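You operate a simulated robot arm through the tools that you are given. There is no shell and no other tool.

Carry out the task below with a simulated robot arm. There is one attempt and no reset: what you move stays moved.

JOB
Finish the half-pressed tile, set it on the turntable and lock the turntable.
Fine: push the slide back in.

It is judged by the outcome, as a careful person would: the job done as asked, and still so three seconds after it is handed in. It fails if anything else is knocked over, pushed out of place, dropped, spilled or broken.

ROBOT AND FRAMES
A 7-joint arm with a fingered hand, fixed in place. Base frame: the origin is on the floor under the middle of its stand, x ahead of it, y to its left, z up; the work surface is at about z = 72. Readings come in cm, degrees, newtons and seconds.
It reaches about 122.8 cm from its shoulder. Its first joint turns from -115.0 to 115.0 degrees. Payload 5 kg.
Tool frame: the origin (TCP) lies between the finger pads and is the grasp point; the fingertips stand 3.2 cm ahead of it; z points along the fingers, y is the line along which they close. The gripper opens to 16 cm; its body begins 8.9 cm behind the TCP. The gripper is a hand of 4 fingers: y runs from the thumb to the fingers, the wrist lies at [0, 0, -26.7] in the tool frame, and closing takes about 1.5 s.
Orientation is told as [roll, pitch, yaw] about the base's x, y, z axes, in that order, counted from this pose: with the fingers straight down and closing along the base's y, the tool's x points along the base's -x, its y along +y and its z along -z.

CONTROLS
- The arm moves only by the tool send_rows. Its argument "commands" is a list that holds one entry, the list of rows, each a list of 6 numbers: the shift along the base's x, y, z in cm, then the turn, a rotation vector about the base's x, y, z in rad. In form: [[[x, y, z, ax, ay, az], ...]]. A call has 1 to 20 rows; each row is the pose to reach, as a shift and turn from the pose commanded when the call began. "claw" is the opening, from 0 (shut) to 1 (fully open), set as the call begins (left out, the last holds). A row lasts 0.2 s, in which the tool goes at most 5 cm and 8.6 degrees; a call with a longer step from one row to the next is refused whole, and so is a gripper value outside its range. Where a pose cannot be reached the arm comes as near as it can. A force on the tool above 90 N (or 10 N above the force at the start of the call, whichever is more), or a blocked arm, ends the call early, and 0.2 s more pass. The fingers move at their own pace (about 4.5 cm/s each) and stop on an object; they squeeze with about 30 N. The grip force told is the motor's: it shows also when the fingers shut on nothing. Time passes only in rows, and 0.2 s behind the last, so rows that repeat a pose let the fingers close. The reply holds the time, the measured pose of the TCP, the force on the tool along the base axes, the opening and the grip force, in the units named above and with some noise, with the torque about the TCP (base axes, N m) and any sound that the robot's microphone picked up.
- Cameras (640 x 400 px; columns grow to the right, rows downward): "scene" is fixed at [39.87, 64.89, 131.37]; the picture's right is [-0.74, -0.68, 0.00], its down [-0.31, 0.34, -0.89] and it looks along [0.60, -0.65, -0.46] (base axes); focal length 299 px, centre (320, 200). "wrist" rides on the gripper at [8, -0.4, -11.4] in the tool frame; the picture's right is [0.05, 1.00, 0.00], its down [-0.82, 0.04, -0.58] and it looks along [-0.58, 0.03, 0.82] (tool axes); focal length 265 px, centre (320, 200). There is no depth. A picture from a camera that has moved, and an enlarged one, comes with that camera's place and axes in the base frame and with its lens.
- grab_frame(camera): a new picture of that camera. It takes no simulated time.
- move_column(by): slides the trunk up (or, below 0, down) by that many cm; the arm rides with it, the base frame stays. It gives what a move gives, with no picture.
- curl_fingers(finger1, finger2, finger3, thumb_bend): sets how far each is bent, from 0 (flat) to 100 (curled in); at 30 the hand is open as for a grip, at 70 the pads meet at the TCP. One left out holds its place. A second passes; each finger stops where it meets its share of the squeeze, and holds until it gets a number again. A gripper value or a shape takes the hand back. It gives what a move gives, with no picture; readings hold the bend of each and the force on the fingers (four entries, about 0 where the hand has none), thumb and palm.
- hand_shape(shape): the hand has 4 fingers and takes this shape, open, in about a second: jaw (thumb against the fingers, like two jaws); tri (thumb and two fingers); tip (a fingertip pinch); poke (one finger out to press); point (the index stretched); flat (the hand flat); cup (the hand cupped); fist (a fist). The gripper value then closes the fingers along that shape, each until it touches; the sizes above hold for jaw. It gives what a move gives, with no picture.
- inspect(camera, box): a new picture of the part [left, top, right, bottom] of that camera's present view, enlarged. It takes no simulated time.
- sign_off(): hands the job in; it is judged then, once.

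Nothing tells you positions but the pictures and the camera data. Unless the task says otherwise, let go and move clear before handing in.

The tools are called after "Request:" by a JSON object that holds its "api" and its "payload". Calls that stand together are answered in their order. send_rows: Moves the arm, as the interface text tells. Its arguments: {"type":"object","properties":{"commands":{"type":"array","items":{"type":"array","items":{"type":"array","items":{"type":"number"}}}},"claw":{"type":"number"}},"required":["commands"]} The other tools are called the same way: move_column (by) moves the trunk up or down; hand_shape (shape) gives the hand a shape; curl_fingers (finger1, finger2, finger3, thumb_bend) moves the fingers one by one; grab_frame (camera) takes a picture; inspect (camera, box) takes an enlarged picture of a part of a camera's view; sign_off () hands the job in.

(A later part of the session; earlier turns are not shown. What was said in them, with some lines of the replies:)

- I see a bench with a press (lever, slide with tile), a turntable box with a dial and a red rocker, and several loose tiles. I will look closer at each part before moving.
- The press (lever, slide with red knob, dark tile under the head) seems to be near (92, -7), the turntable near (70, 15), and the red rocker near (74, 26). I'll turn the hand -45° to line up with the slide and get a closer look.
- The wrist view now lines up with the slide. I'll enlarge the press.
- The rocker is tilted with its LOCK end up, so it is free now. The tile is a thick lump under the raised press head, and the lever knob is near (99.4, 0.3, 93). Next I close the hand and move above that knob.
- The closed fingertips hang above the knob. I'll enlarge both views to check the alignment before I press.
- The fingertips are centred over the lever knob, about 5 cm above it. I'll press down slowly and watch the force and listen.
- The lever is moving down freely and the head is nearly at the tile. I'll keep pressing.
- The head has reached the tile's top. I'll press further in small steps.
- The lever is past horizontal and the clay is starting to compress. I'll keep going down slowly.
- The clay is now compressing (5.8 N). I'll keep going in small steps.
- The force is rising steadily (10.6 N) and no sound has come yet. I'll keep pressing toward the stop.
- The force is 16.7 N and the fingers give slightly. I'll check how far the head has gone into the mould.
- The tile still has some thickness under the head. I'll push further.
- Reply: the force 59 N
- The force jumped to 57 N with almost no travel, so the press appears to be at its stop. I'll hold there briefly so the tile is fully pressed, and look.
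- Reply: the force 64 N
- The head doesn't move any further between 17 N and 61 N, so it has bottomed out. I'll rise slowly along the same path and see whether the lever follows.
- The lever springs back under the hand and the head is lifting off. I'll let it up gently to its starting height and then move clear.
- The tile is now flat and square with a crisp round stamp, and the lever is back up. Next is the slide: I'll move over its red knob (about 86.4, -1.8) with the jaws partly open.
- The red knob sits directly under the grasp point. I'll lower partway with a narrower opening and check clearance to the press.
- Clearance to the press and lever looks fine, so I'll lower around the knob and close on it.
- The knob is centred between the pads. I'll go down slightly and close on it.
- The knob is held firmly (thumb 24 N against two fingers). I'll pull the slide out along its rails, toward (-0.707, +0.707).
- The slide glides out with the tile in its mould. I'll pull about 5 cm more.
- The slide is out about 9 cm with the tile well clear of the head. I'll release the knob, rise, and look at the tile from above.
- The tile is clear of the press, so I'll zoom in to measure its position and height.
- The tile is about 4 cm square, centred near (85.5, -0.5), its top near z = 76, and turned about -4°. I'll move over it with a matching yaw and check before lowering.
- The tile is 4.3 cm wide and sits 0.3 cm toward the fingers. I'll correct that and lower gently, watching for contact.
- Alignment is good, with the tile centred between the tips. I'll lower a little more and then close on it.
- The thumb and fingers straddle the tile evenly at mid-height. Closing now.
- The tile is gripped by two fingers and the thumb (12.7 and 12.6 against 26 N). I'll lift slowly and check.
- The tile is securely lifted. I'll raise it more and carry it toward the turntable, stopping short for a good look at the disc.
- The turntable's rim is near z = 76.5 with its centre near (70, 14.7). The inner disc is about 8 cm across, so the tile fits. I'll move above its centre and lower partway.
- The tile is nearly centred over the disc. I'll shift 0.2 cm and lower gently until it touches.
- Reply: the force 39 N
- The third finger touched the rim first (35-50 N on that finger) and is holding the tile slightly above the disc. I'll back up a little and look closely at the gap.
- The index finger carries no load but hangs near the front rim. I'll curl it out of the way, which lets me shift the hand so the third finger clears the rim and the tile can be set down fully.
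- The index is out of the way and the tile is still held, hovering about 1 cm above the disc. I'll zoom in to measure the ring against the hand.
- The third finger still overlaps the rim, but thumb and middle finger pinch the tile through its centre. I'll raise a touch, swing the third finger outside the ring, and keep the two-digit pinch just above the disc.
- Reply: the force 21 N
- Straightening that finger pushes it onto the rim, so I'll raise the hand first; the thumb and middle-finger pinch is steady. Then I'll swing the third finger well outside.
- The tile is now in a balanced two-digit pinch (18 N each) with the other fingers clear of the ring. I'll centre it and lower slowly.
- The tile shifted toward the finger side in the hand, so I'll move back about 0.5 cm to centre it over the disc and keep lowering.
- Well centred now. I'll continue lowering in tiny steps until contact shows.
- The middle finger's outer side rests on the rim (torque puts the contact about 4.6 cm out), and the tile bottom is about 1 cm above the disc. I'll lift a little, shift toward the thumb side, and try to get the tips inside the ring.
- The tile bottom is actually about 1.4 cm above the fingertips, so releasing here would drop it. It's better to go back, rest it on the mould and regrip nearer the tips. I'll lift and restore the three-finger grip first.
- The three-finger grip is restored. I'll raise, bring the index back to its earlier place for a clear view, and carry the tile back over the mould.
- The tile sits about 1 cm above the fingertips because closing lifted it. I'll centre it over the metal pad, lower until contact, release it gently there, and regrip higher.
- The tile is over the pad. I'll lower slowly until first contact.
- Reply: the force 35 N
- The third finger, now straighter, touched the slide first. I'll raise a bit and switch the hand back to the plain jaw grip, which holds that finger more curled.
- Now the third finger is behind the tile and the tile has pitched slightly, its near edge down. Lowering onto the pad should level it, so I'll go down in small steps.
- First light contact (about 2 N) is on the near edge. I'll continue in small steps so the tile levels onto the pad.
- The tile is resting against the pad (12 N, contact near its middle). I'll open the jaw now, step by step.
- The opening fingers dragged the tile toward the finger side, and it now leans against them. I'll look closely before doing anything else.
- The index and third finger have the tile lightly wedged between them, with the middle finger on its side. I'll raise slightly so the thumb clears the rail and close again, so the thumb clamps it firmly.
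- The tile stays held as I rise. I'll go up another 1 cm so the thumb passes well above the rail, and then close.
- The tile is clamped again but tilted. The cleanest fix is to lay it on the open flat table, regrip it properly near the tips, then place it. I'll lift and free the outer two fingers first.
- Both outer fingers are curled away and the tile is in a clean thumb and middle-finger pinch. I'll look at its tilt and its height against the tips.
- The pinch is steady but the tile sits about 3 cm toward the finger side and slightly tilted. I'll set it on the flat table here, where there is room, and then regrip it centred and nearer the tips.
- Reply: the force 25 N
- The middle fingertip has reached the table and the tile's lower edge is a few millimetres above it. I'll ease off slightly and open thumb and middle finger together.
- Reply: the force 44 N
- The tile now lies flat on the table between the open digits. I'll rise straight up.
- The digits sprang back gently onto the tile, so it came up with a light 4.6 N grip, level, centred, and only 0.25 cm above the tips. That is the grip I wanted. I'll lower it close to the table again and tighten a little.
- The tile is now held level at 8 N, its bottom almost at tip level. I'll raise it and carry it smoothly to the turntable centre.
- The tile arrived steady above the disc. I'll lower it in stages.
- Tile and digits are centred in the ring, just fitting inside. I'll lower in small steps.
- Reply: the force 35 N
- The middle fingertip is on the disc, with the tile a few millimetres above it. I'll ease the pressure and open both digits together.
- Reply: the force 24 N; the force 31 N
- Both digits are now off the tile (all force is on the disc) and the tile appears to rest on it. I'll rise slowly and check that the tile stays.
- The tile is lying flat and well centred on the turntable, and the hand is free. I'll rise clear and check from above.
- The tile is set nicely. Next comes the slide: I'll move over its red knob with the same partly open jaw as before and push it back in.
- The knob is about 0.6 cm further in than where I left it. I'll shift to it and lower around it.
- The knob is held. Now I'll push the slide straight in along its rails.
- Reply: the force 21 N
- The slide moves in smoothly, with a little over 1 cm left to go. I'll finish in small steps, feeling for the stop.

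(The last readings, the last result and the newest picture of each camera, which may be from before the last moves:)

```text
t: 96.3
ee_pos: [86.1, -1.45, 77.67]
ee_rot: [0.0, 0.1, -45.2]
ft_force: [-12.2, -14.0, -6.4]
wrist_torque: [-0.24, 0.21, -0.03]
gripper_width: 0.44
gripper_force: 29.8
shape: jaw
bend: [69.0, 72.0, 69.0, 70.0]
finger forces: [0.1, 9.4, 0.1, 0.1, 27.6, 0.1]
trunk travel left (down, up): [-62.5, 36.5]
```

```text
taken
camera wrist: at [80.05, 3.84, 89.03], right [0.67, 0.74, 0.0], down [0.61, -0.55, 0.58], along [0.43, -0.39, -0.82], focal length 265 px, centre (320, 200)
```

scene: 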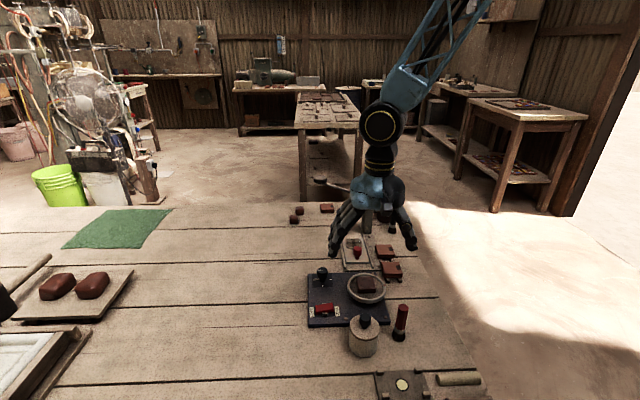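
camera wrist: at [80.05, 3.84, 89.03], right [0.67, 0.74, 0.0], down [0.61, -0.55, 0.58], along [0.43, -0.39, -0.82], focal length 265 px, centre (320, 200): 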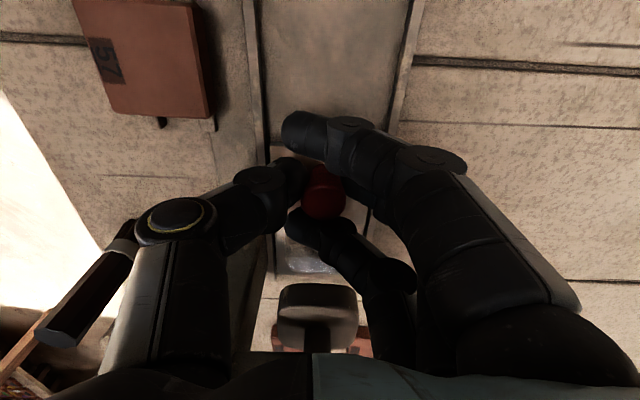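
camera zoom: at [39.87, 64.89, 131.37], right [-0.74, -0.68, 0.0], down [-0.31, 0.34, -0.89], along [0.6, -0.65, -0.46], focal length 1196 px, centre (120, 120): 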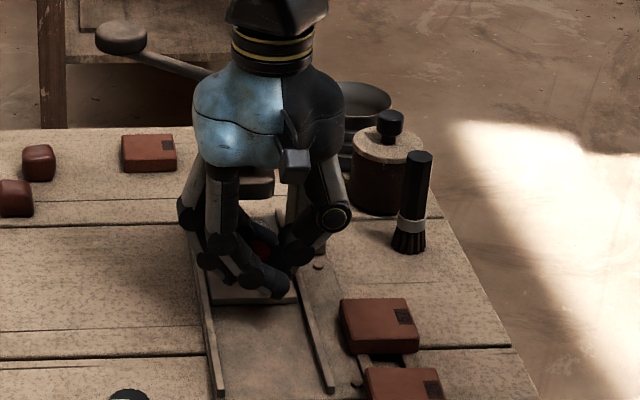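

Request:
{"api": "send_rows", "payload": {"commands": [[[0.1, -0.1, 0, 0, 0, 0], [0.2, -0.2, 0, 0, 0, 0]]]}}

Request:
{"api": "send_rows", "payload": {"commands": [[[0.1, -0.1, 0, 0, 0, 0], [0.2, -0.2, 0, 0, 0, 0]]]}}

```text
t: 96.9
ee_pos: [86.31, -1.7, 77.59]
ee_rot: [0.0, 0.1, -45.2]
ft_force: [-13.6, -13.7, -4.6]
wrist_torque: [-0.21, 0.25, -0.04]
gripper_width: 0.43
gripper_force: 30.3
shape: jaw
bend: [69.0, 72.0, 69.0, 70.0]
finger forces: [0.0, 9.6, 0.1, 0.1, 28.0, 0.0]
trunk travel left (down, up): [-62.5, 36.5]
```

```text
t: 97.5
ee_pos: [86.38, -1.84, 77.56]
ee_rot: [0.0, 0.1, -45.0]
ft_force: [-22.3, -5.3, -4.3]
wrist_torque: [-0.11, 0.44, -0.1]
gripper_width: 0.43
gripper_force: 30.7
shape: jaw
bend: [69.0, 72.0, 69.0, 70.0]
finger forces: [0.0, 10.3, 0.0, 0.1, 31.2, 0.0]
trunk travel left (down, up): [-62.5, 36.5]
```

Resistance has appeared along the slide (about 12 N), so it is home against its stop. I'll release the knob and rise.

Request:
{"api": "send_rows", "payload": {"commands": [[[0, 0, 0, 0, 0, 0], [0, 0, 0, 0, 0, 0], [0, 0, 0, 0, 0, 0], [0, 0, 0, 0, 0, 0], [0, 0, 0, 0, 0, 0]]], "claw": 0.28}}

Request:
{"api": "send_rows", "payload": {"commands": [[[-0.1, 0.1, 1, 0, 0, 0], [-0.2, 0.2, 3, 0, 0, 0], [-0.3, 0.3, 6, 0, 0, 0], [-1, 1, 10, 0, 0, 0], [-3, 3, 14, 0, 0, 0]]]}}

Request:
{"api": "grab_frame", "payload": {"camera": "wrist"}}

Request:
{"api": "inspect", "payload": {"camera": "scene", "box": [320, 180, 420, 310]}}

```text
t: 98.7
ee_pos: [86.68, -1.92, 77.58]
ee_rot: [0.0, 0.0, -45.0]
ft_force: [0.0, -0.1, 0.3]
wrist_torque: [-0.01, 0.0, 0.0]
gripper_width: 4.41
gripper_force: 0.0
shape: jaw
bend: [73.0, 73.0, 73.0, 70.0]
finger forces: [0.1, 0.1, 0.0, 0.1, 0.0, 0.1]
trunk travel left (down, up): [-62.5, 36.5]
```

```text
t: 99.9
ee_pos: [83.26, 1.1, 91.56]
ee_rot: [0.0, -0.1, -45.1]
ft_force: [0.4, 0.0, -0.3]
wrist_torque: [-0.01, 0.0, -0.04]
gripper_width: 4.44
gripper_force: 0.0
shape: jaw
bend: [73.0, 73.0, 73.0, 70.0]
finger forces: [0.0, 0.0, 0.1, 0.1, 0.1, 0.0]
trunk travel left (down, up): [-62.5, 36.5]
```

```text
taken
camera wrist: at [77.29, 6.51, 103.0], right [0.67, 0.74, 0.0], down [0.61, -0.55, 0.58], along [0.43, -0.39, -0.82], focal length 265 px, centre (320, 200)
```

wrist: 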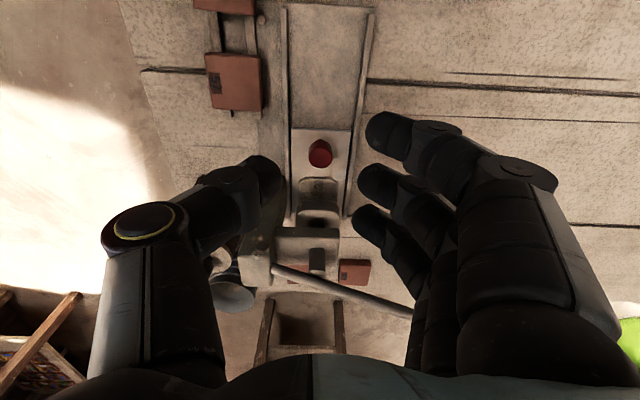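

```text
3.08 times, centred on (370, 245) of scene
camera zoom: at [39.87, 64.89, 131.37], right [-0.74, -0.68, 0.0], down [-0.31, 0.34, -0.89], along [0.6, -0.65, -0.46], focal length 920 px, centre (166, 62)
```

zoom: 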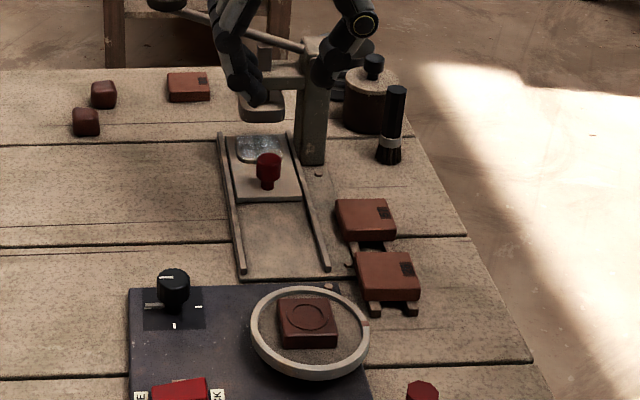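

The slide is back home, the tile sits centred on the turntable, and the press looks as it began. The last step is the rocker: I'll curl the outer fingers away, make a narrow thumb and middle-finger point, and move above the LOCK end.

Request:
{"api": "send_rows", "payload": {"commands": [[[-1, 3, 1, 0, 0, 0], [-2.5, 6.5, 2, 0, 0, 0], [-4, 10, 2, 0, 0, 0], [-5.5, 13.5, 2, 0, 0, 0], [-7, 17, 2, 0, 0, 0], [-8.8, 20.5, 2, 0, 0, 0], [-10.6, 23, 2, 0, 0, 0]]]}}

Request:
{"api": "curl_fingers", "payload": {"finger1": 98, "finger2": 70, "finger3": 98, "thumb_bend": 70}}

Request:
{"api": "grab_frame", "payload": {"camera": "wrist"}}

Request:
{"api": "inspect", "payload": {"camera": "scene", "box": [270, 190, 410, 350]}}

```text
t: 101.5
ee_pos: [72.92, 23.93, 93.6]
ee_rot: [0.1, 0.0, -45.0]
ft_force: [0.3, -0.3, -0.6]
wrist_torque: [0.02, 0.0, 0.0]
gripper_width: 4.44
gripper_force: 0.0
shape: jaw
bend: [73.0, 73.0, 73.0, 70.0]
finger forces: [0.0, 0.1, 0.0, 0.1, 0.0, 0.0]
trunk travel left (down, up): [-62.5, 36.5]
```

```text
t: 102.5
ee_pos: [72.95, 24.05, 93.55]
ee_rot: [0.0, 0.0, -45.2]
ft_force: [-0.5, -0.2, -0.3]
wrist_torque: [0.03, 0.01, -0.01]
gripper_width: 4.66
gripper_force: 0.0
shape: fingers
bend: [98.0, 70.0, 98.0, 70.0]
finger forces: [0.1, 0.0, 0.1, 0.0, 0.0, 0.0]
trunk travel left (down, up): [-62.5, 36.5]
```

```text
taken
camera wrist: at [66.84, 29.52, 105.05], right [0.67, 0.74, 0.0], down [0.61, -0.55, 0.58], along [0.43, -0.39, -0.82], focal length 265 px, centre (320, 200)
```

wrist: 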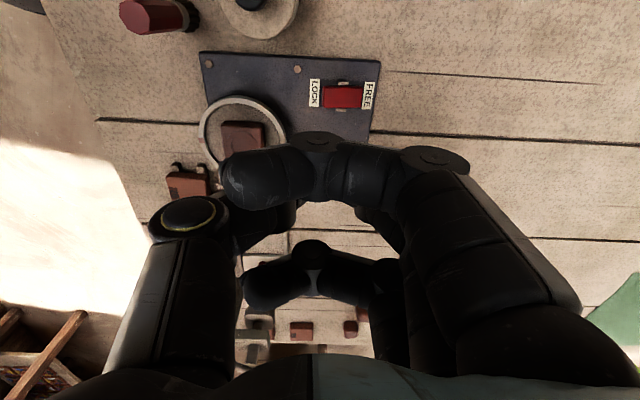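

```text
2.50 times, centred on (340, 270) of scene
camera zoom: at [39.87, 64.89, 131.37], right [-0.74, -0.68, 0.0], down [-0.31, 0.34, -0.89], along [0.6, -0.65, -0.46], focal length 747 px, centre (270, 25)
```

zoom: 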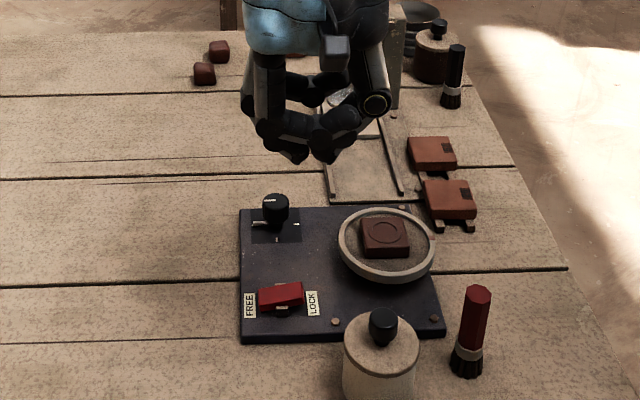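

Request:
{"api": "inspect", "payload": {"camera": "wrist", "box": [290, 60, 400, 130]}}

Request:
{"api": "inspect", "payload": {"camera": "scene", "box": [320, 210, 380, 260]}}

Request:
{"api": "inspect", "payload": {"camera": "scene", "box": [305, 295, 355, 335]}}

```text
5.71 times, centred on (345, 95) of wrist
camera zoom: at [66.84, 29.52, 105.05], right [0.67, 0.74, 0.0], down [0.61, -0.55, 0.58], along [0.43, -0.39, -0.82], focal length 1517 px, centre (177, 800)
```

zoom: 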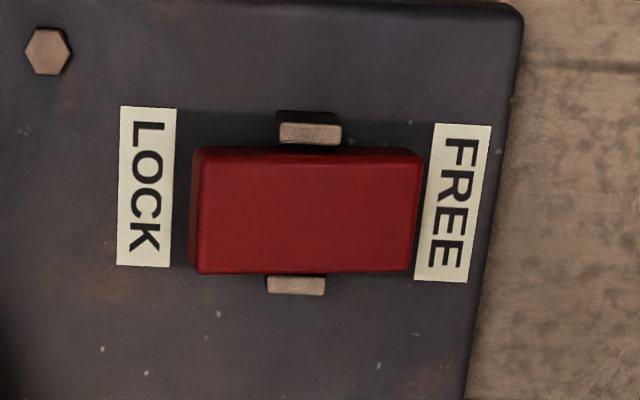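

```text
8.00 times, centred on (350, 235) of scene
camera zoom: at [39.87, 64.89, 131.37], right [-0.74, -0.68, 0.0], down [-0.31, 0.34, -0.89], along [0.6, -0.65, -0.46], focal length 2392 px, centre (80, -80)
```

zoom: 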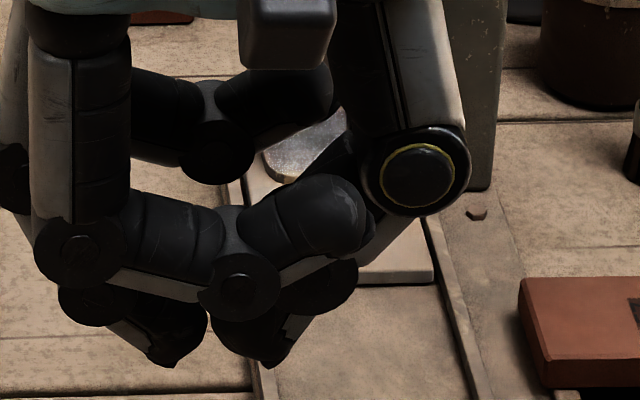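

```text
10.00 times, centred on (330, 315) of scene
camera zoom: at [39.87, 64.89, 131.37], right [-0.74, -0.68, 0.0], down [-0.31, 0.34, -0.89], along [0.6, -0.65, -0.46], focal length 2990 px, centre (220, -950)
```

zoom: 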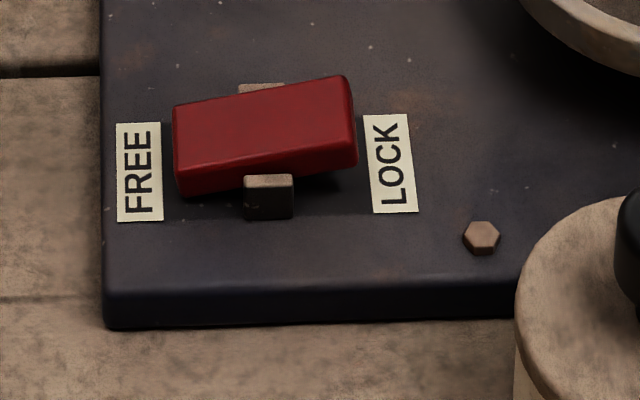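

I'll open the index for a clear view, then lower over the LOCK end and check the alignment.

Request:
{"api": "curl_fingers", "payload": {"finger1": 30}}

Request:
{"api": "send_rows", "payload": {"commands": [[[-0.5, 0.5, -2, 0, 0, 0], [-0.95, 1.0, -4, 0, 0, 0], [-0.95, 1.0, -6, 0, 0, 0], [-0.95, 1.0, -8, 0, 0, 0]]]}}

Request:
{"api": "grab_frame", "payload": {"camera": "wrist"}}

Request:
{"api": "inspect", "payload": {"camera": "scene", "box": [290, 230, 390, 340]}}

```text
t: 103.5
ee_pos: [72.89, 24.16, 93.61]
ee_rot: [0.1, 0.1, -45.1]
ft_force: [-0.4, 0.9, 0.0]
wrist_torque: [0.01, 0.01, 0.02]
gripper_width: 9.24
gripper_force: 0.1
shape: fingers
bend: [30.0, 70.0, 98.0, 70.0]
finger forces: [0.0, 0.0, 0.0, 0.0, 0.0, 0.0]
trunk travel left (down, up): [-62.5, 36.5]
```

```text
t: 104.5
ee_pos: [72.16, 25.08, 85.46]
ee_rot: [0.0, 0.0, -45.1]
ft_force: [0.6, -1.0, -0.7]
wrist_torque: [0.0, 0.01, 0.0]
gripper_width: 9.25
gripper_force: 0.1
shape: fingers
bend: [30.0, 70.0, 98.0, 70.0]
finger forces: [0.0, 0.1, 0.0, 0.0, 0.1, 0.0]
trunk travel left (down, up): [-62.5, 36.5]
```

```text
taken
camera wrist: at [65.96, 30.49, 96.97], right [0.67, 0.74, 0.0], down [0.61, -0.55, 0.58], along [0.43, -0.39, -0.82], focal length 265 px, centre (320, 200)
```

wrist: 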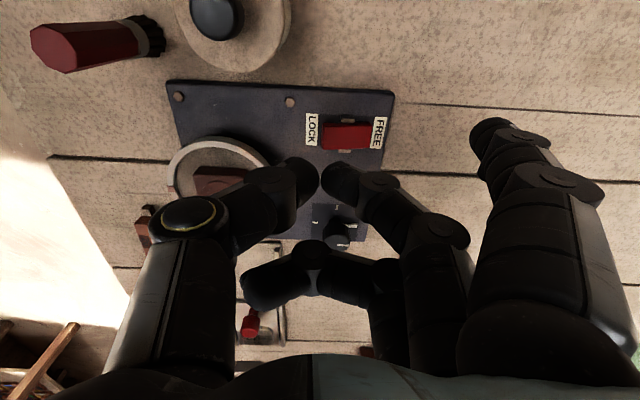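

```text
3.64 times, centred on (340, 285) of scene
camera zoom: at [39.87, 64.89, 131.37], right [-0.74, -0.68, 0.0], down [-0.31, 0.34, -0.89], along [0.6, -0.65, -0.46], focal length 1087 px, centre (247, -109)
```

zoom: 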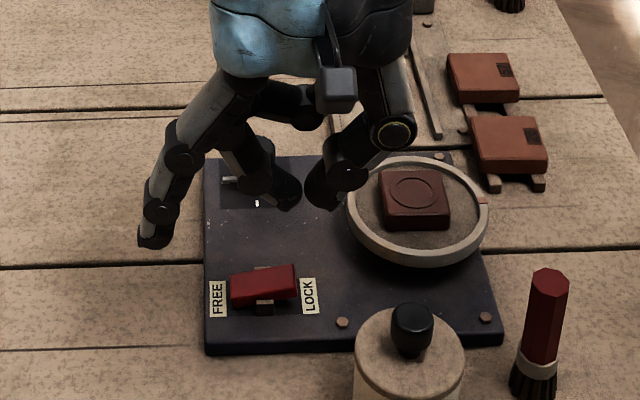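

Request:
{"api": "inspect", "payload": {"camera": "wrist", "box": [280, 100, 410, 220]}}

```text
3.33 times, centred on (345, 160) of wrist
camera zoom: at [65.96, 30.49, 96.97], right [0.67, 0.74, 0.0], down [0.61, -0.55, 0.58], along [0.43, -0.39, -0.82], focal length 885 px, centre (237, 333)
```

zoom: 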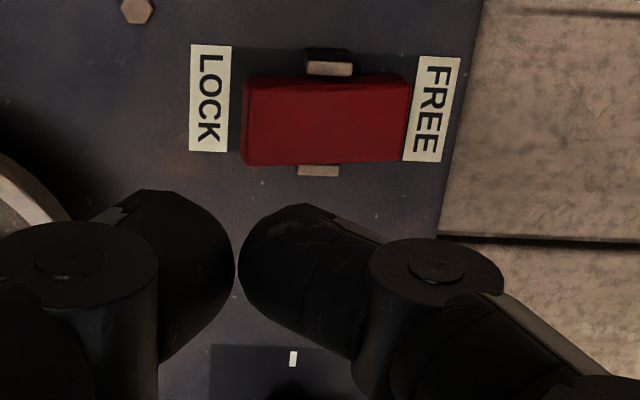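

The fingertip lines up over the LOCK half of the rocker. I'll lower and press gently.

Request:
{"api": "send_rows", "payload": {"commands": [[[0, 0, -1.5, 0, 0, 0], [0, 0, -3, 0, 0, 0], [0, 0, -4, 0, 0, 0]]]}}

Request:
{"api": "inspect", "payload": {"camera": "wrist", "box": [280, 100, 410, 220]}}

Request:
{"api": "inspect", "payload": {"camera": "scene", "box": [305, 270, 365, 325]}}

```text
t: 105.3
ee_pos: [71.86, 25.06, 81.63]
ee_rot: [0.0, 0.0, -44.9]
ft_force: [0.1, -0.4, 0.8]
wrist_torque: [0.01, 0.07, 0.03]
gripper_width: 9.26
gripper_force: 0.0
shape: fingers
bend: [30.0, 70.0, 98.0, 70.0]
finger forces: [0.0, 0.1, 0.1, 0.0, 0.0, 0.0]
trunk travel left (down, up): [-62.5, 36.5]
```

```text
3.33 times, centred on (345, 160) of wrist
camera zoom: at [65.87, 30.5, 92.98], right [0.67, 0.74, 0.0], down [0.61, -0.55, 0.58], along [0.43, -0.39, -0.82], focal length 885 px, centre (237, 333)
```

zoom: 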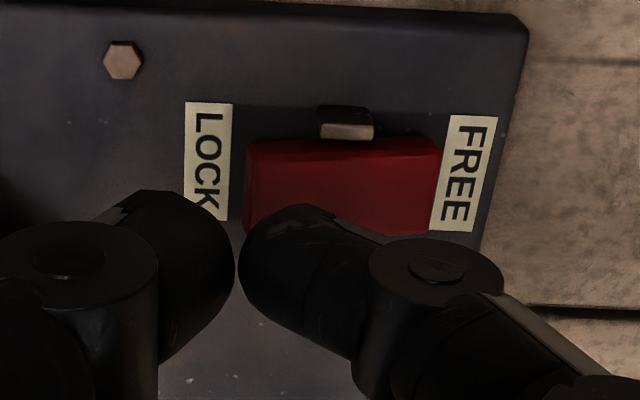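

```text
7.27 times, centred on (335, 298) of scene
camera zoom: at [39.87, 64.89, 131.37], right [-0.74, -0.68, 0.0], down [-0.31, 0.34, -0.89], along [0.6, -0.65, -0.46], focal length 2174 px, centre (211, -509)
```

zoom: 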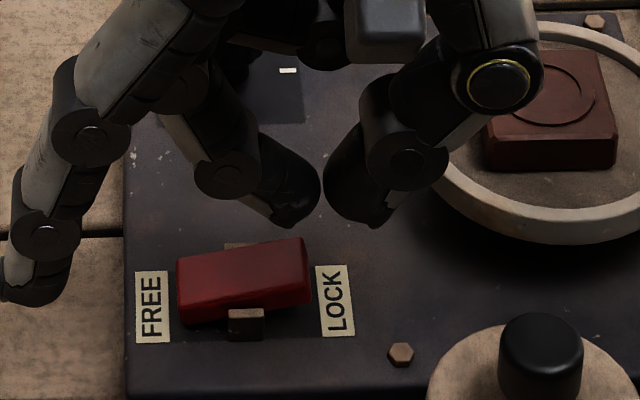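

I'll shift slightly so the fingertip is over the rocker's centre line, then press down in small steps.

Request:
{"api": "send_rows", "payload": {"commands": [[[-0.25, 0.4, 0, 0, 0, 0], [-0.25, 0.4, -0.4, 0, 0, 0], [-0.25, 0.4, -0.8, 0, 0, 0]]]}}

Request:
{"api": "inspect", "payload": {"camera": "scene", "box": [305, 270, 365, 325]}}

Request:
{"api": "inspect", "payload": {"camera": "wrist", "box": [280, 100, 410, 220]}}

```text
t: 106.1
ee_pos: [71.74, 25.41, 80.84]
ee_rot: [0.1, 0.0, -45.1]
ft_force: [-0.6, 0.1, 1.3]
wrist_torque: [0.02, -0.05, -0.04]
gripper_width: 9.25
gripper_force: 0.1
shape: fingers
bend: [30.0, 70.0, 98.0, 70.0]
finger forces: [0.0, 0.0, 0.0, 0.0, 0.1, 0.1]
trunk travel left (down, up): [-62.5, 36.5]
```

```text
7.27 times, centred on (335, 298) of scene
camera zoom: at [39.87, 64.89, 131.37], right [-0.74, -0.68, 0.0], down [-0.31, 0.34, -0.89], along [0.6, -0.65, -0.46], focal length 2174 px, centre (211, -509)
```

zoom: 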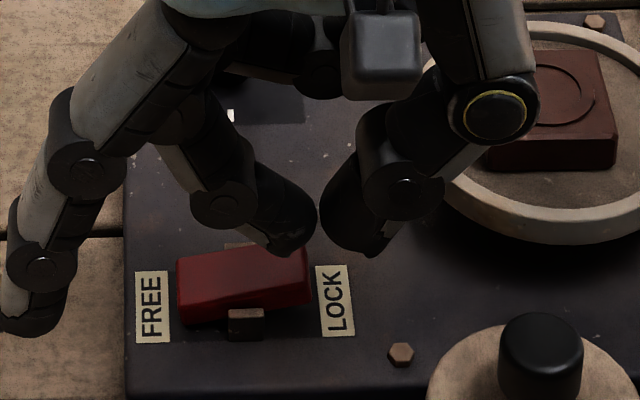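

```text
3.33 times, centred on (345, 160) of wrist
camera zoom: at [65.63, 30.93, 92.2], right [0.67, 0.74, 0.0], down [0.61, -0.55, 0.58], along [0.43, -0.39, -0.82], focal length 885 px, centre (237, 333)
```

zoom: 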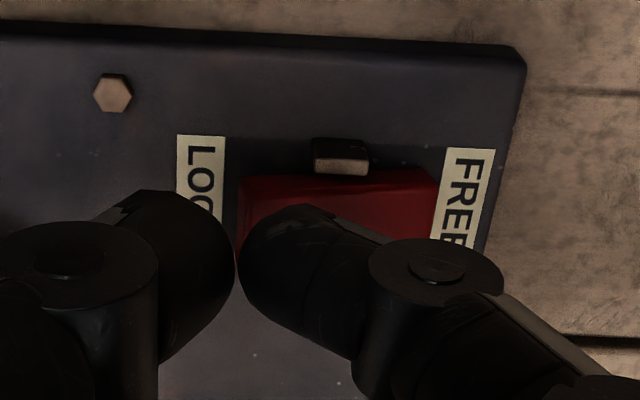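

Request:
{"api": "send_rows", "payload": {"commands": [[[0, 0, -0.25, 0, 0, 0], [0, 0, -0.5, 0, 0, 0]]]}}

Request:
{"api": "inspect", "payload": {"camera": "scene", "box": [305, 270, 365, 325]}}

```text
t: 106.7
ee_pos: [71.68, 25.46, 80.2]
ee_rot: [-0.1, 0.0, -45.0]
ft_force: [0.6, 0.2, -0.1]
wrist_torque: [0.02, 0.01, -0.03]
gripper_width: 9.28
gripper_force: 0.0
shape: fingers
bend: [30.0, 70.0, 98.0, 70.0]
finger forces: [0.0, 0.1, 0.0, 0.1, 0.0, 0.0]
trunk travel left (down, up): [-62.5, 36.5]
```

```text
7.27 times, centred on (335, 298) of scene
camera zoom: at [39.87, 64.89, 131.37], right [-0.74, -0.68, 0.0], down [-0.31, 0.34, -0.89], along [0.6, -0.65, -0.46], focal length 2174 px, centre (211, -509)
```

zoom: 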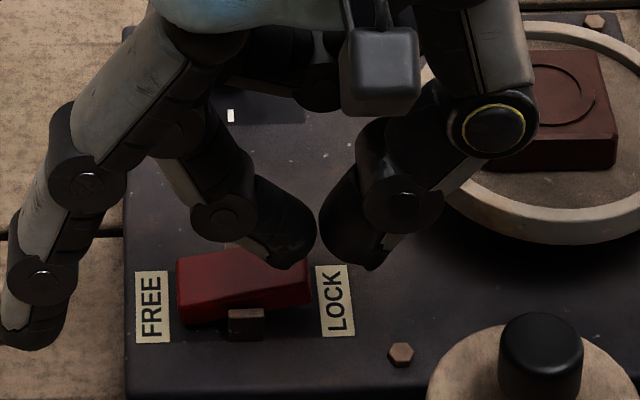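

Request:
{"api": "send_rows", "payload": {"commands": [[[0, 0, -0.2, 0, 0, 0], [0, 0, -0.4, 0, 0, 0]]]}}

Request:
{"api": "inspect", "payload": {"camera": "scene", "box": [305, 270, 365, 325]}}

```text
t: 107.3
ee_pos: [71.63, 25.47, 79.95]
ee_rot: [0.0, 0.1, -45.1]
ft_force: [0.2, 0.7, -0.7]
wrist_torque: [0.0, -0.01, 0.0]
gripper_width: 9.23
gripper_force: 0.1
shape: fingers
bend: [30.0, 70.0, 98.0, 70.0]
finger forces: [0.0, 0.0, 0.0, 0.0, 0.0, 0.0]
trunk travel left (down, up): [-62.5, 36.5]
```

```text
7.27 times, centred on (335, 298) of scene
camera zoom: at [39.87, 64.89, 131.37], right [-0.74, -0.68, 0.0], down [-0.31, 0.34, -0.89], along [0.6, -0.65, -0.46], focal length 2174 px, centre (211, -509)
```

zoom: 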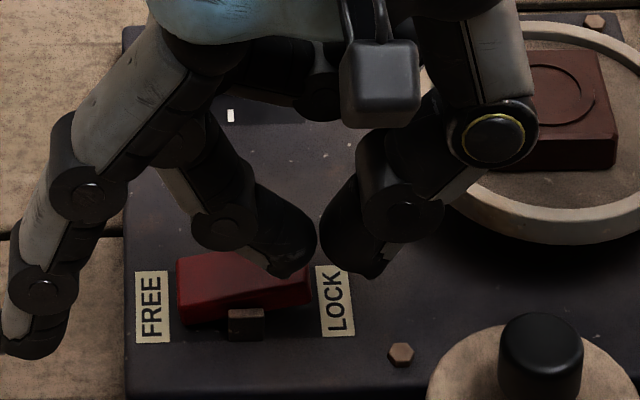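

Request:
{"api": "send_rows", "payload": {"commands": [[[0, 0, -0.2, 0, 0, 0], [0, 0, -0.4, 0, 0, 0]]]}}

Request:
{"api": "inspect", "payload": {"camera": "scene", "box": [310, 285, 355, 325]}}

```text
t: 107.9
ee_pos: [71.68, 25.56, 79.44]
ee_rot: [0.0, 0.0, -45.0]
ft_force: [0.8, 0.4, 0.4]
wrist_torque: [-0.01, 0.02, 0.02]
gripper_width: 9.24
gripper_force: 0.0
shape: fingers
bend: [30.0, 70.0, 98.0, 70.0]
finger forces: [0.0, 0.1, 0.1, 0.0, 0.1, 0.1]
trunk travel left (down, up): [-62.5, 36.5]
```

```text
10.00 times, centred on (332, 305) of scene
camera zoom: at [39.87, 64.89, 131.37], right [-0.74, -0.68, 0.0], down [-0.31, 0.34, -0.89], along [0.6, -0.65, -0.46], focal length 2990 px, centre (195, -850)
```

zoom: 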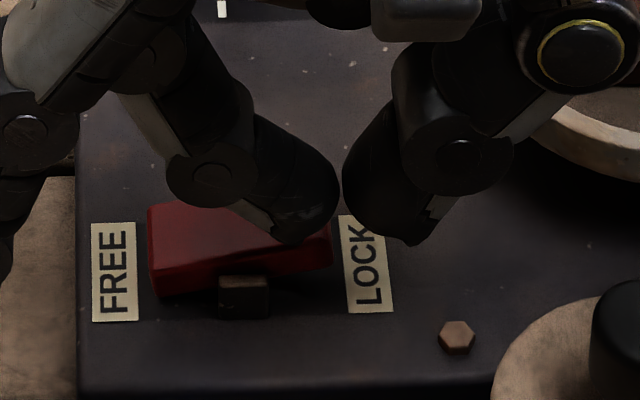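

Request:
{"api": "inspect", "payload": {"camera": "wrist", "box": [280, 120, 400, 220]}}

Request:
{"api": "inspect", "payload": {"camera": "scene", "box": [322, 300, 342, 320]}}

```text
4.00 times, centred on (340, 170) of wrist
camera zoom: at [65.64, 30.95, 90.89], right [0.67, 0.74, 0.0], down [0.61, -0.55, 0.58], along [0.43, -0.39, -0.82], focal length 1062 px, centre (240, 320)
```

zoom: 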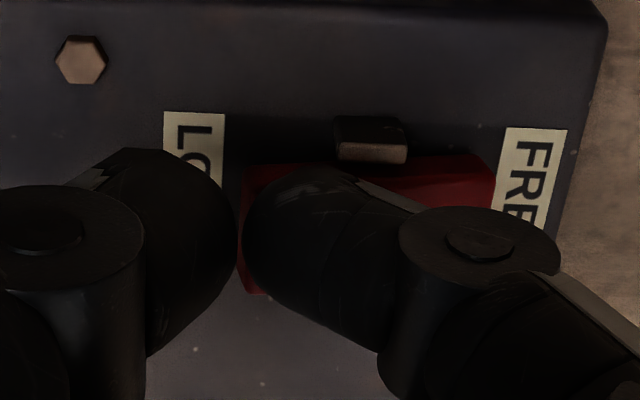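

```text
16.00 times, centred on (332, 310) of scene
camera zoom: at [39.87, 64.89, 131.37], right [-0.74, -0.68, 0.0], down [-0.31, 0.34, -0.89], along [0.6, -0.65, -0.46], focal length 4784 px, centre (128, -1560)
```

zoom: 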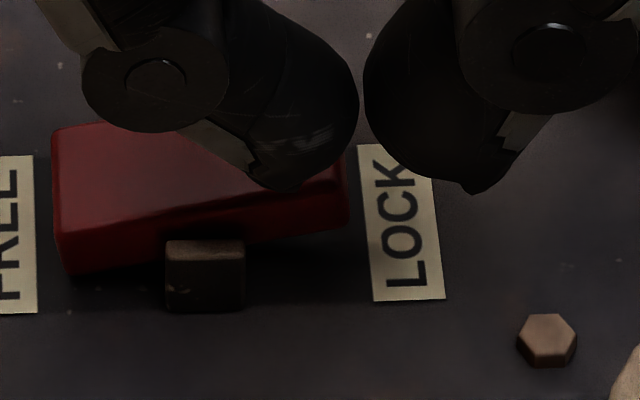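

Comparing the wrist views puts the rocker lower (z about 74.7) and about 1.3 cm further toward the press than I assumed. I'll raise slightly, shift over it, and look again.

Request:
{"api": "send_rows", "payload": {"commands": [[[0, 0, 0.6, 0, 0, 0], [0.45, -0.45, 0.6, 0, 0, 0], [0.92, -0.92, 0.6, 0, 0, 0]]]}}

Request:
{"api": "inspect", "payload": {"camera": "wrist", "box": [280, 120, 400, 220]}}

Request:
{"api": "inspect", "payload": {"camera": "scene", "box": [312, 285, 352, 320]}}

```text
t: 108.7
ee_pos: [72.73, 24.61, 79.93]
ee_rot: [0.0, 0.1, -45.1]
ft_force: [0.2, 1.1, 0.2]
wrist_torque: [-0.01, 0.01, 0.01]
gripper_width: 9.25
gripper_force: 0.0
shape: fingers
bend: [30.0, 70.0, 98.0, 70.0]
finger forces: [0.1, 0.0, 0.1, 0.0, 0.0, 0.0]
trunk travel left (down, up): [-62.5, 36.5]
```

```text
4.00 times, centred on (340, 170) of wrist
camera zoom: at [66.64, 29.99, 91.48], right [0.67, 0.74, 0.0], down [0.61, -0.55, 0.58], along [0.43, -0.39, -0.82], focal length 1062 px, centre (240, 320)
```

zoom: 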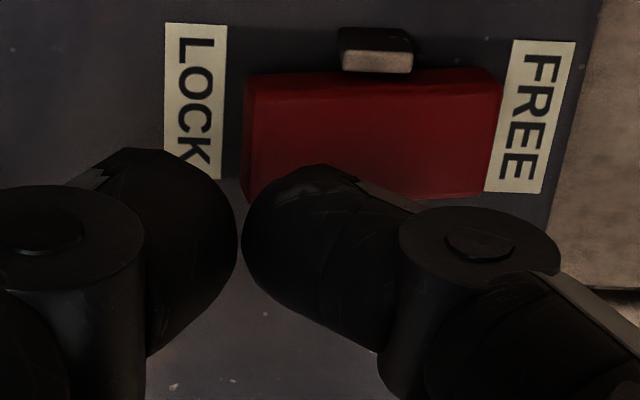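

```text
11.43 times, centred on (332, 302) of scene
camera zoom: at [39.87, 64.89, 131.37], right [-0.74, -0.68, 0.0], down [-0.31, 0.34, -0.89], along [0.6, -0.65, -0.46], focal length 3417 px, centre (183, -971)
```

zoom: 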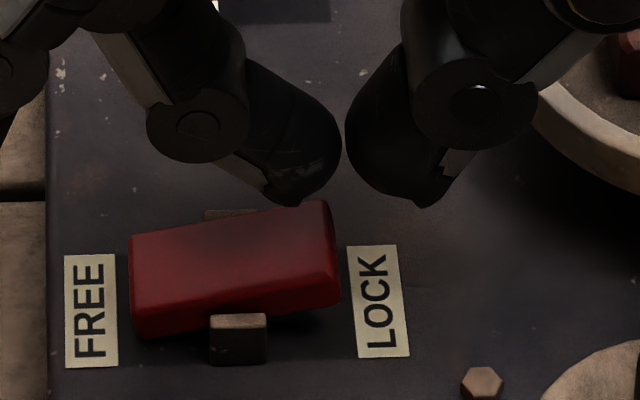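

Now the fingertip is over the middle of the LOCK half. I'll lower until it presses.

Request:
{"api": "send_rows", "payload": {"commands": [[[0, 0, -0.3, 0, 0, 0], [0, 0, -0.6, 0, 0, 0], [0, 0, -0.9, 0, 0, 0]]]}}

Request:
{"api": "send_rows", "payload": {"commands": [[[0, 0, -0.2, 0, 0, 0], [0, 0, -0.4, 0, 0, 0]]]}}

Request:
{"api": "inspect", "payload": {"camera": "scene", "box": [312, 285, 352, 320]}}

```text
t: 109.5
ee_pos: [72.69, 24.61, 79.24]
ee_rot: [0.0, 0.0, -45.2]
ft_force: [-0.2, -0.6, 0.7]
wrist_torque: [-0.02, 0.01, 0.01]
gripper_width: 9.26
gripper_force: 0.1
shape: fingers
bend: [30.0, 70.0, 98.0, 70.0]
finger forces: [0.0, 0.0, 0.1, 0.1, 0.0, 0.1]
trunk travel left (down, up): [-62.5, 36.5]
```

```text
t: 110.1
ee_pos: [72.63, 24.55, 78.68]
ee_rot: [0.0, -0.1, -45.0]
ft_force: [-0.6, -0.6, 1.7]
wrist_torque: [-0.05, 0.02, 0.0]
gripper_width: 9.25
gripper_force: 0.1
shape: fingers
bend: [30.0, 70.0, 98.0, 70.0]
finger forces: [0.1, 0.0, 0.0, 0.1, 0.1, 0.0]
trunk travel left (down, up): [-62.5, 36.5]
```

```text
11.43 times, centred on (332, 302) of scene
camera zoom: at [39.87, 64.89, 131.37], right [-0.74, -0.68, 0.0], down [-0.31, 0.34, -0.89], along [0.6, -0.65, -0.46], focal length 3417 px, centre (183, -971)
```

zoom: 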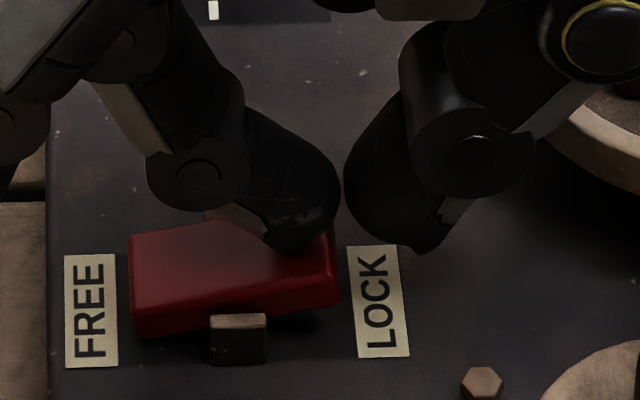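

Request:
{"api": "send_rows", "payload": {"commands": [[[0, 0, -0.2, 0, 0, 0], [0, 0, -0.4, 0, 0, 0]]]}}

Request:
{"api": "inspect", "payload": {"camera": "scene", "box": [312, 285, 352, 320]}}

```text
t: 110.7
ee_pos: [72.67, 24.73, 78.37]
ee_rot: [0.0, -0.1, -45.0]
ft_force: [0.1, 0.6, 0.1]
wrist_torque: [0.02, -0.02, 0.01]
gripper_width: 9.27
gripper_force: 0.2
shape: fingers
bend: [30.0, 70.0, 98.0, 70.0]
finger forces: [0.0, 0.6, 0.0, 0.1, 0.0, 0.1]
trunk travel left (down, up): [-62.5, 36.5]
```

```text
11.43 times, centred on (332, 302) of scene
camera zoom: at [39.87, 64.89, 131.37], right [-0.74, -0.68, 0.0], down [-0.31, 0.34, -0.89], along [0.6, -0.65, -0.46], focal length 3417 px, centre (183, -971)
```

zoom: 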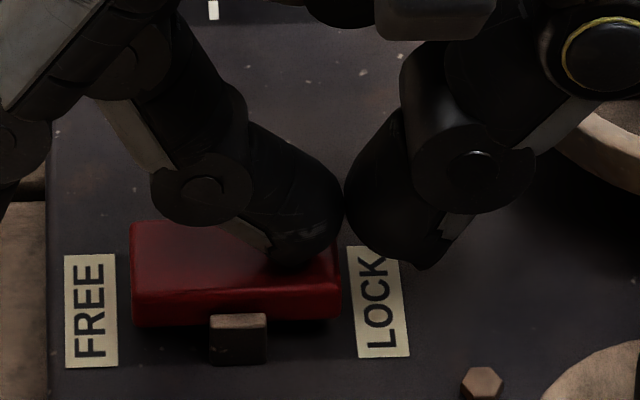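

Contact: the rocker is now level, with its LOCK end going down. I'll keep pressing gently.

Request:
{"api": "send_rows", "payload": {"commands": [[[0, 0, -0.2, 0, 0, 0], [0, 0, -0.4, 0, 0, 0]]]}}

Request:
{"api": "inspect", "payload": {"camera": "scene", "box": [312, 285, 352, 320]}}

```text
t: 111.3
ee_pos: [72.64, 24.66, 78.06]
ee_rot: [0.1, 0.0, -45.0]
ft_force: [-0.5, 1.2, 1.6]
wrist_torque: [-0.01, -0.05, 0.01]
gripper_width: 9.29
gripper_force: 0.4
shape: fingers
bend: [30.0, 70.0, 98.0, 70.0]
finger forces: [0.1, 1.1, 0.0, 0.1, 0.0, 0.0]
trunk travel left (down, up): [-62.5, 36.5]
```

```text
11.43 times, centred on (332, 302) of scene
camera zoom: at [39.87, 64.89, 131.37], right [-0.74, -0.68, 0.0], down [-0.31, 0.34, -0.89], along [0.6, -0.65, -0.46], focal length 3417 px, centre (183, -971)
```

zoom: 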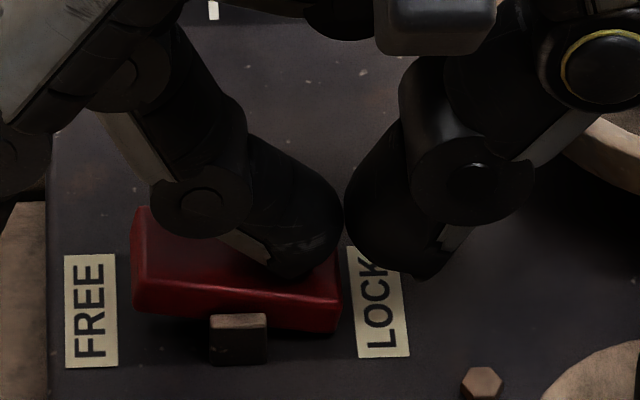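

The rocker has tipped over to LOCK. I'll press a touch more to be sure it is seated.

Request:
{"api": "send_rows", "payload": {"commands": [[[0, 0, -0.15, 0, 0, 0], [0, 0, -0.3, 0, 0, 0], [0, 0, -0.3, 0, 0, 0]]]}}

Request:
{"api": "inspect", "payload": {"camera": "scene", "box": [312, 285, 352, 320]}}

```text
t: 112.1
ee_pos: [72.59, 24.65, 77.8]
ee_rot: [0.1, 0.1, -45.0]
ft_force: [0.6, 0.7, 10.2]
wrist_torque: [0.06, -0.09, 0.0]
gripper_width: 9.26
gripper_force: 5.0
shape: fingers
bend: [30.0, 71.0, 98.0, 70.0]
finger forces: [0.1, 10.3, 0.0, 0.0, 0.0, 0.1]
trunk travel left (down, up): [-62.5, 36.5]
```

```text
11.43 times, centred on (332, 302) of scene
camera zoom: at [39.87, 64.89, 131.37], right [-0.74, -0.68, 0.0], down [-0.31, 0.34, -0.89], along [0.6, -0.65, -0.46], focal length 3417 px, centre (183, -971)
```

zoom: 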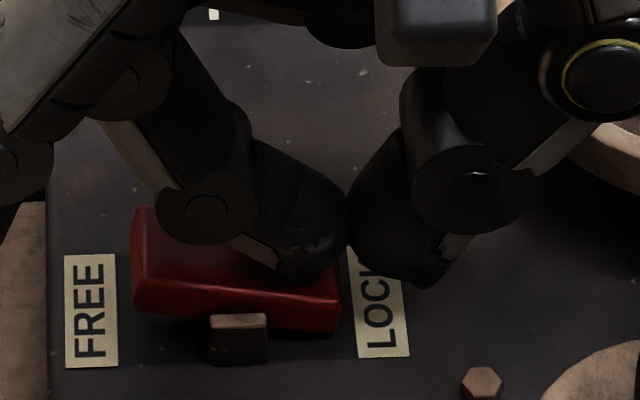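

Force has risen to 10 N with no more rocker travel, so it is fully down on LOCK. I'll lift straight up and away and check everything.

Request:
{"api": "send_rows", "payload": {"commands": [[[0, 0, 0.8, 0, 0, 0], [0, 0, 2.5, 0, 0, 0], [0, 0, 5, 0, 0, 0], [0, 0, 8, 0, 0, 0], [0, 0, 12, 0, 0, 0], [0, 0, 16, 0, 0, 0], [0, 0, 20, 0, 0, 0]]]}}

Request:
{"api": "grab_frame", "payload": {"camera": "scene"}}

Request:
{"api": "inspect", "payload": {"camera": "scene", "box": [300, 260, 400, 335]}}

Request:
{"api": "inspect", "payload": {"camera": "scene", "box": [280, 170, 440, 290]}}

```text
t: 113.7
ee_pos: [72.46, 24.52, 97.82]
ee_rot: [-0.1, 0.0, -45.0]
ft_force: [-0.4, -0.4, 0.0]
wrist_torque: [0.05, -0.05, -0.03]
gripper_width: 9.29
gripper_force: 0.0
shape: fingers
bend: [30.0, 70.0, 98.0, 70.0]
finger forces: [0.0, 0.0, 0.0, 0.1, 0.0, 0.1]
trunk travel left (down, up): [-62.5, 36.5]
```

```text
taken
```

scene: 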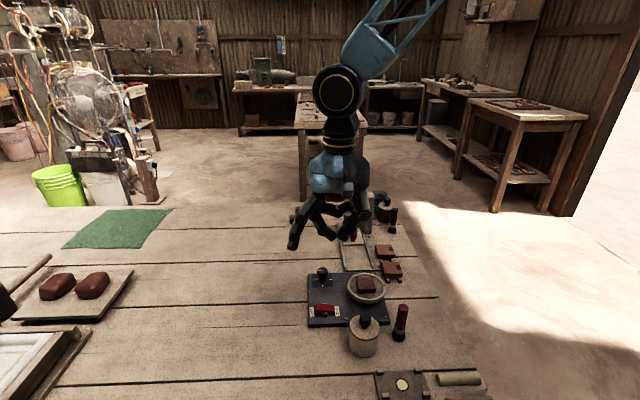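

```text
5.33 times, centred on (350, 298) of scene
camera zoom: at [39.87, 64.89, 131.37], right [-0.74, -0.68, 0.0], down [-0.31, 0.34, -0.89], along [0.6, -0.65, -0.46], focal length 1594 px, centre (160, -320)
```

zoom: 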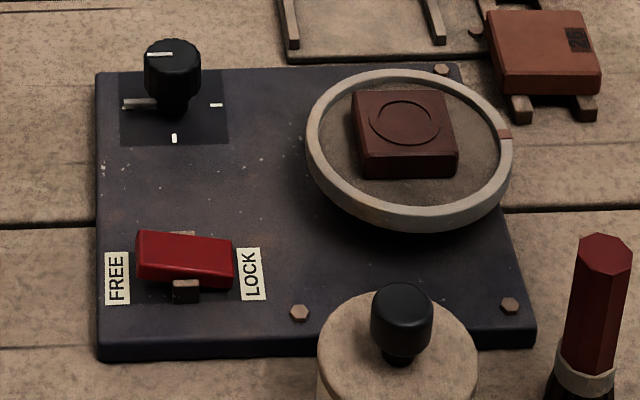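

```text
3.33 times, centred on (360, 230) of scene
camera zoom: at [39.87, 64.89, 131.37], right [-0.74, -0.68, 0.0], down [-0.31, 0.34, -0.89], along [0.6, -0.65, -0.46], focal length 997 px, centre (187, 100)
```

zoom: 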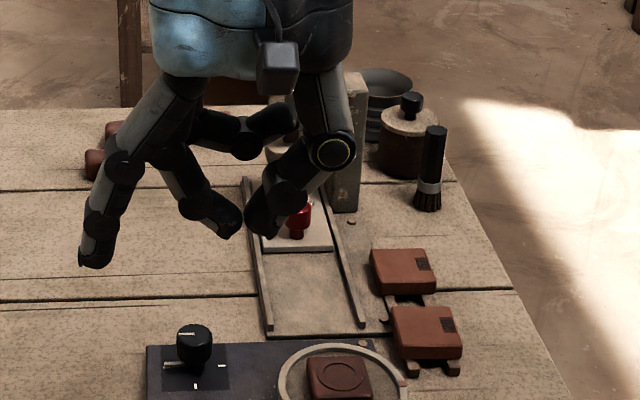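

The rocker is down on LOCK, the tile sits flat on the turntable, and the neighbours look untouched. I'll back the hand off and take one last look at the press and slide.

Request:
{"api": "send_rows", "payload": {"commands": [[[-2, 0, 4, 0, 0, 0], [-5, 0, 8, 0, 0, 0], [-9, 0, 11, 0, 0, 0], [-13, 0, 13, 0, 0, 0], [-17, 0, 15, 0, 0, 0]]]}}

Request:
{"api": "hand_shape", "payload": {"shape": "jaw"}}

Request:
{"api": "inspect", "payload": {"camera": "scene", "box": [280, 170, 440, 290]}}

Request:
{"api": "inspect", "payload": {"camera": "scene", "box": [290, 250, 490, 400]}}

Request:
{"api": "grab_frame", "payload": {"camera": "wrist"}}

```text
t: 114.9
ee_pos: [55.62, 24.63, 112.68]
ee_rot: [0.0, 0.0, -45.1]
ft_force: [0.2, 0.0, 0.1]
wrist_torque: [-0.02, 0.01, 0.04]
gripper_width: 9.26
gripper_force: 0.1
shape: fingers
bend: [30.0, 70.0, 98.0, 70.0]
finger forces: [0.0, 0.0, 0.0, 0.0, 0.0, 0.1]
trunk travel left (down, up): [-62.5, 36.5]
```

```text
t: 115.8
ee_pos: [55.8, 24.48, 112.61]
ee_rot: [0.0, 0.0, -45.0]
ft_force: [-0.7, -0.9, -0.4]
wrist_torque: [-0.03, 0.0, -0.02]
gripper_width: 12.43
gripper_force: 0.1
shape: jaw
bend: [61.0, 61.0, 61.0, 57.0]
finger forces: [0.1, 0.0, 0.0, 0.0, 0.1, 0.1]
trunk travel left (down, up): [-62.5, 36.5]
```

```text
3.33 times, centred on (360, 230) of scene
camera zoom: at [39.87, 64.89, 131.37], right [-0.74, -0.68, 0.0], down [-0.31, 0.34, -0.89], along [0.6, -0.65, -0.46], focal length 997 px, centre (187, 100)
```

zoom: 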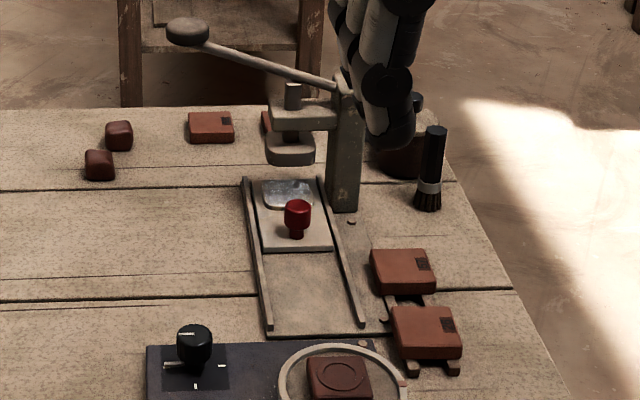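

```text
2.67 times, centred on (390, 325) of scene
camera zoom: at [39.87, 64.89, 131.37], right [-0.74, -0.68, 0.0], down [-0.31, 0.34, -0.89], along [0.6, -0.65, -0.46], focal length 797 px, centre (133, -133)
```

zoom: 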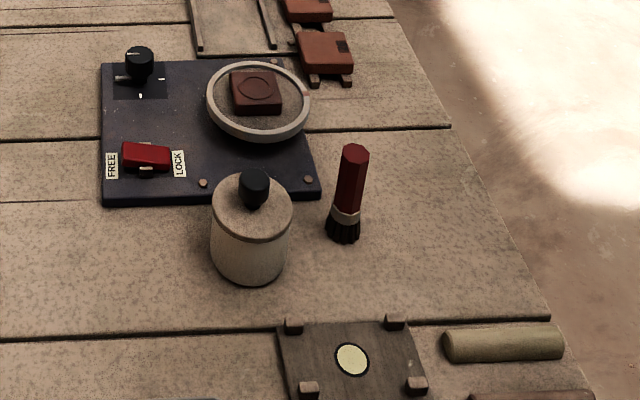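

```text
taken
camera wrist: at [49.65, 29.98, 124.05], right [0.67, 0.74, 0.0], down [0.61, -0.55, 0.58], along [0.43, -0.39, -0.82], focal length 265 px, centre (320, 200)
```

wrist: 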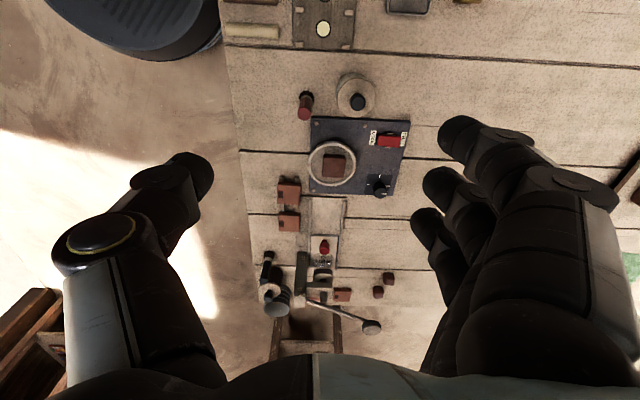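

The tile is pressed and flat on the turntable, the rocker is tipped to LOCK, and the slide is back home under the raised press. Everything else is where it started and the hand is clear, so I'm handing in.

Request:
{"api": "sign_off", "payload": {}}

```text
The job is handed in.
```

The job is handed in. The tile is pressed and sitting flat on the turntable, the turntable rocker is on LOCK, and the slide is back in. I don't have the verdict on it yet.

- **Pressing:** The lever went down until the head stopped moving, and the tile came out flat with a clear round stamp. The lever sprang back up by itself.
- **Moving the tile:** This took several tries. My first grip held the tile too high to set it down without a drop. I rested it on the mould and then on the open table to get a better grip. It ended up centred inside the turntable's rim and looked undamaged.
- **Slide:** I pushed it in until it met resistance. It lines up with where it was at the start.
- **Lock:** I pressed the LOCK end until it stopped moving.

In the last pictures the other tiles, brush, canister and dial were where they started, and the hand was clear of the bench.
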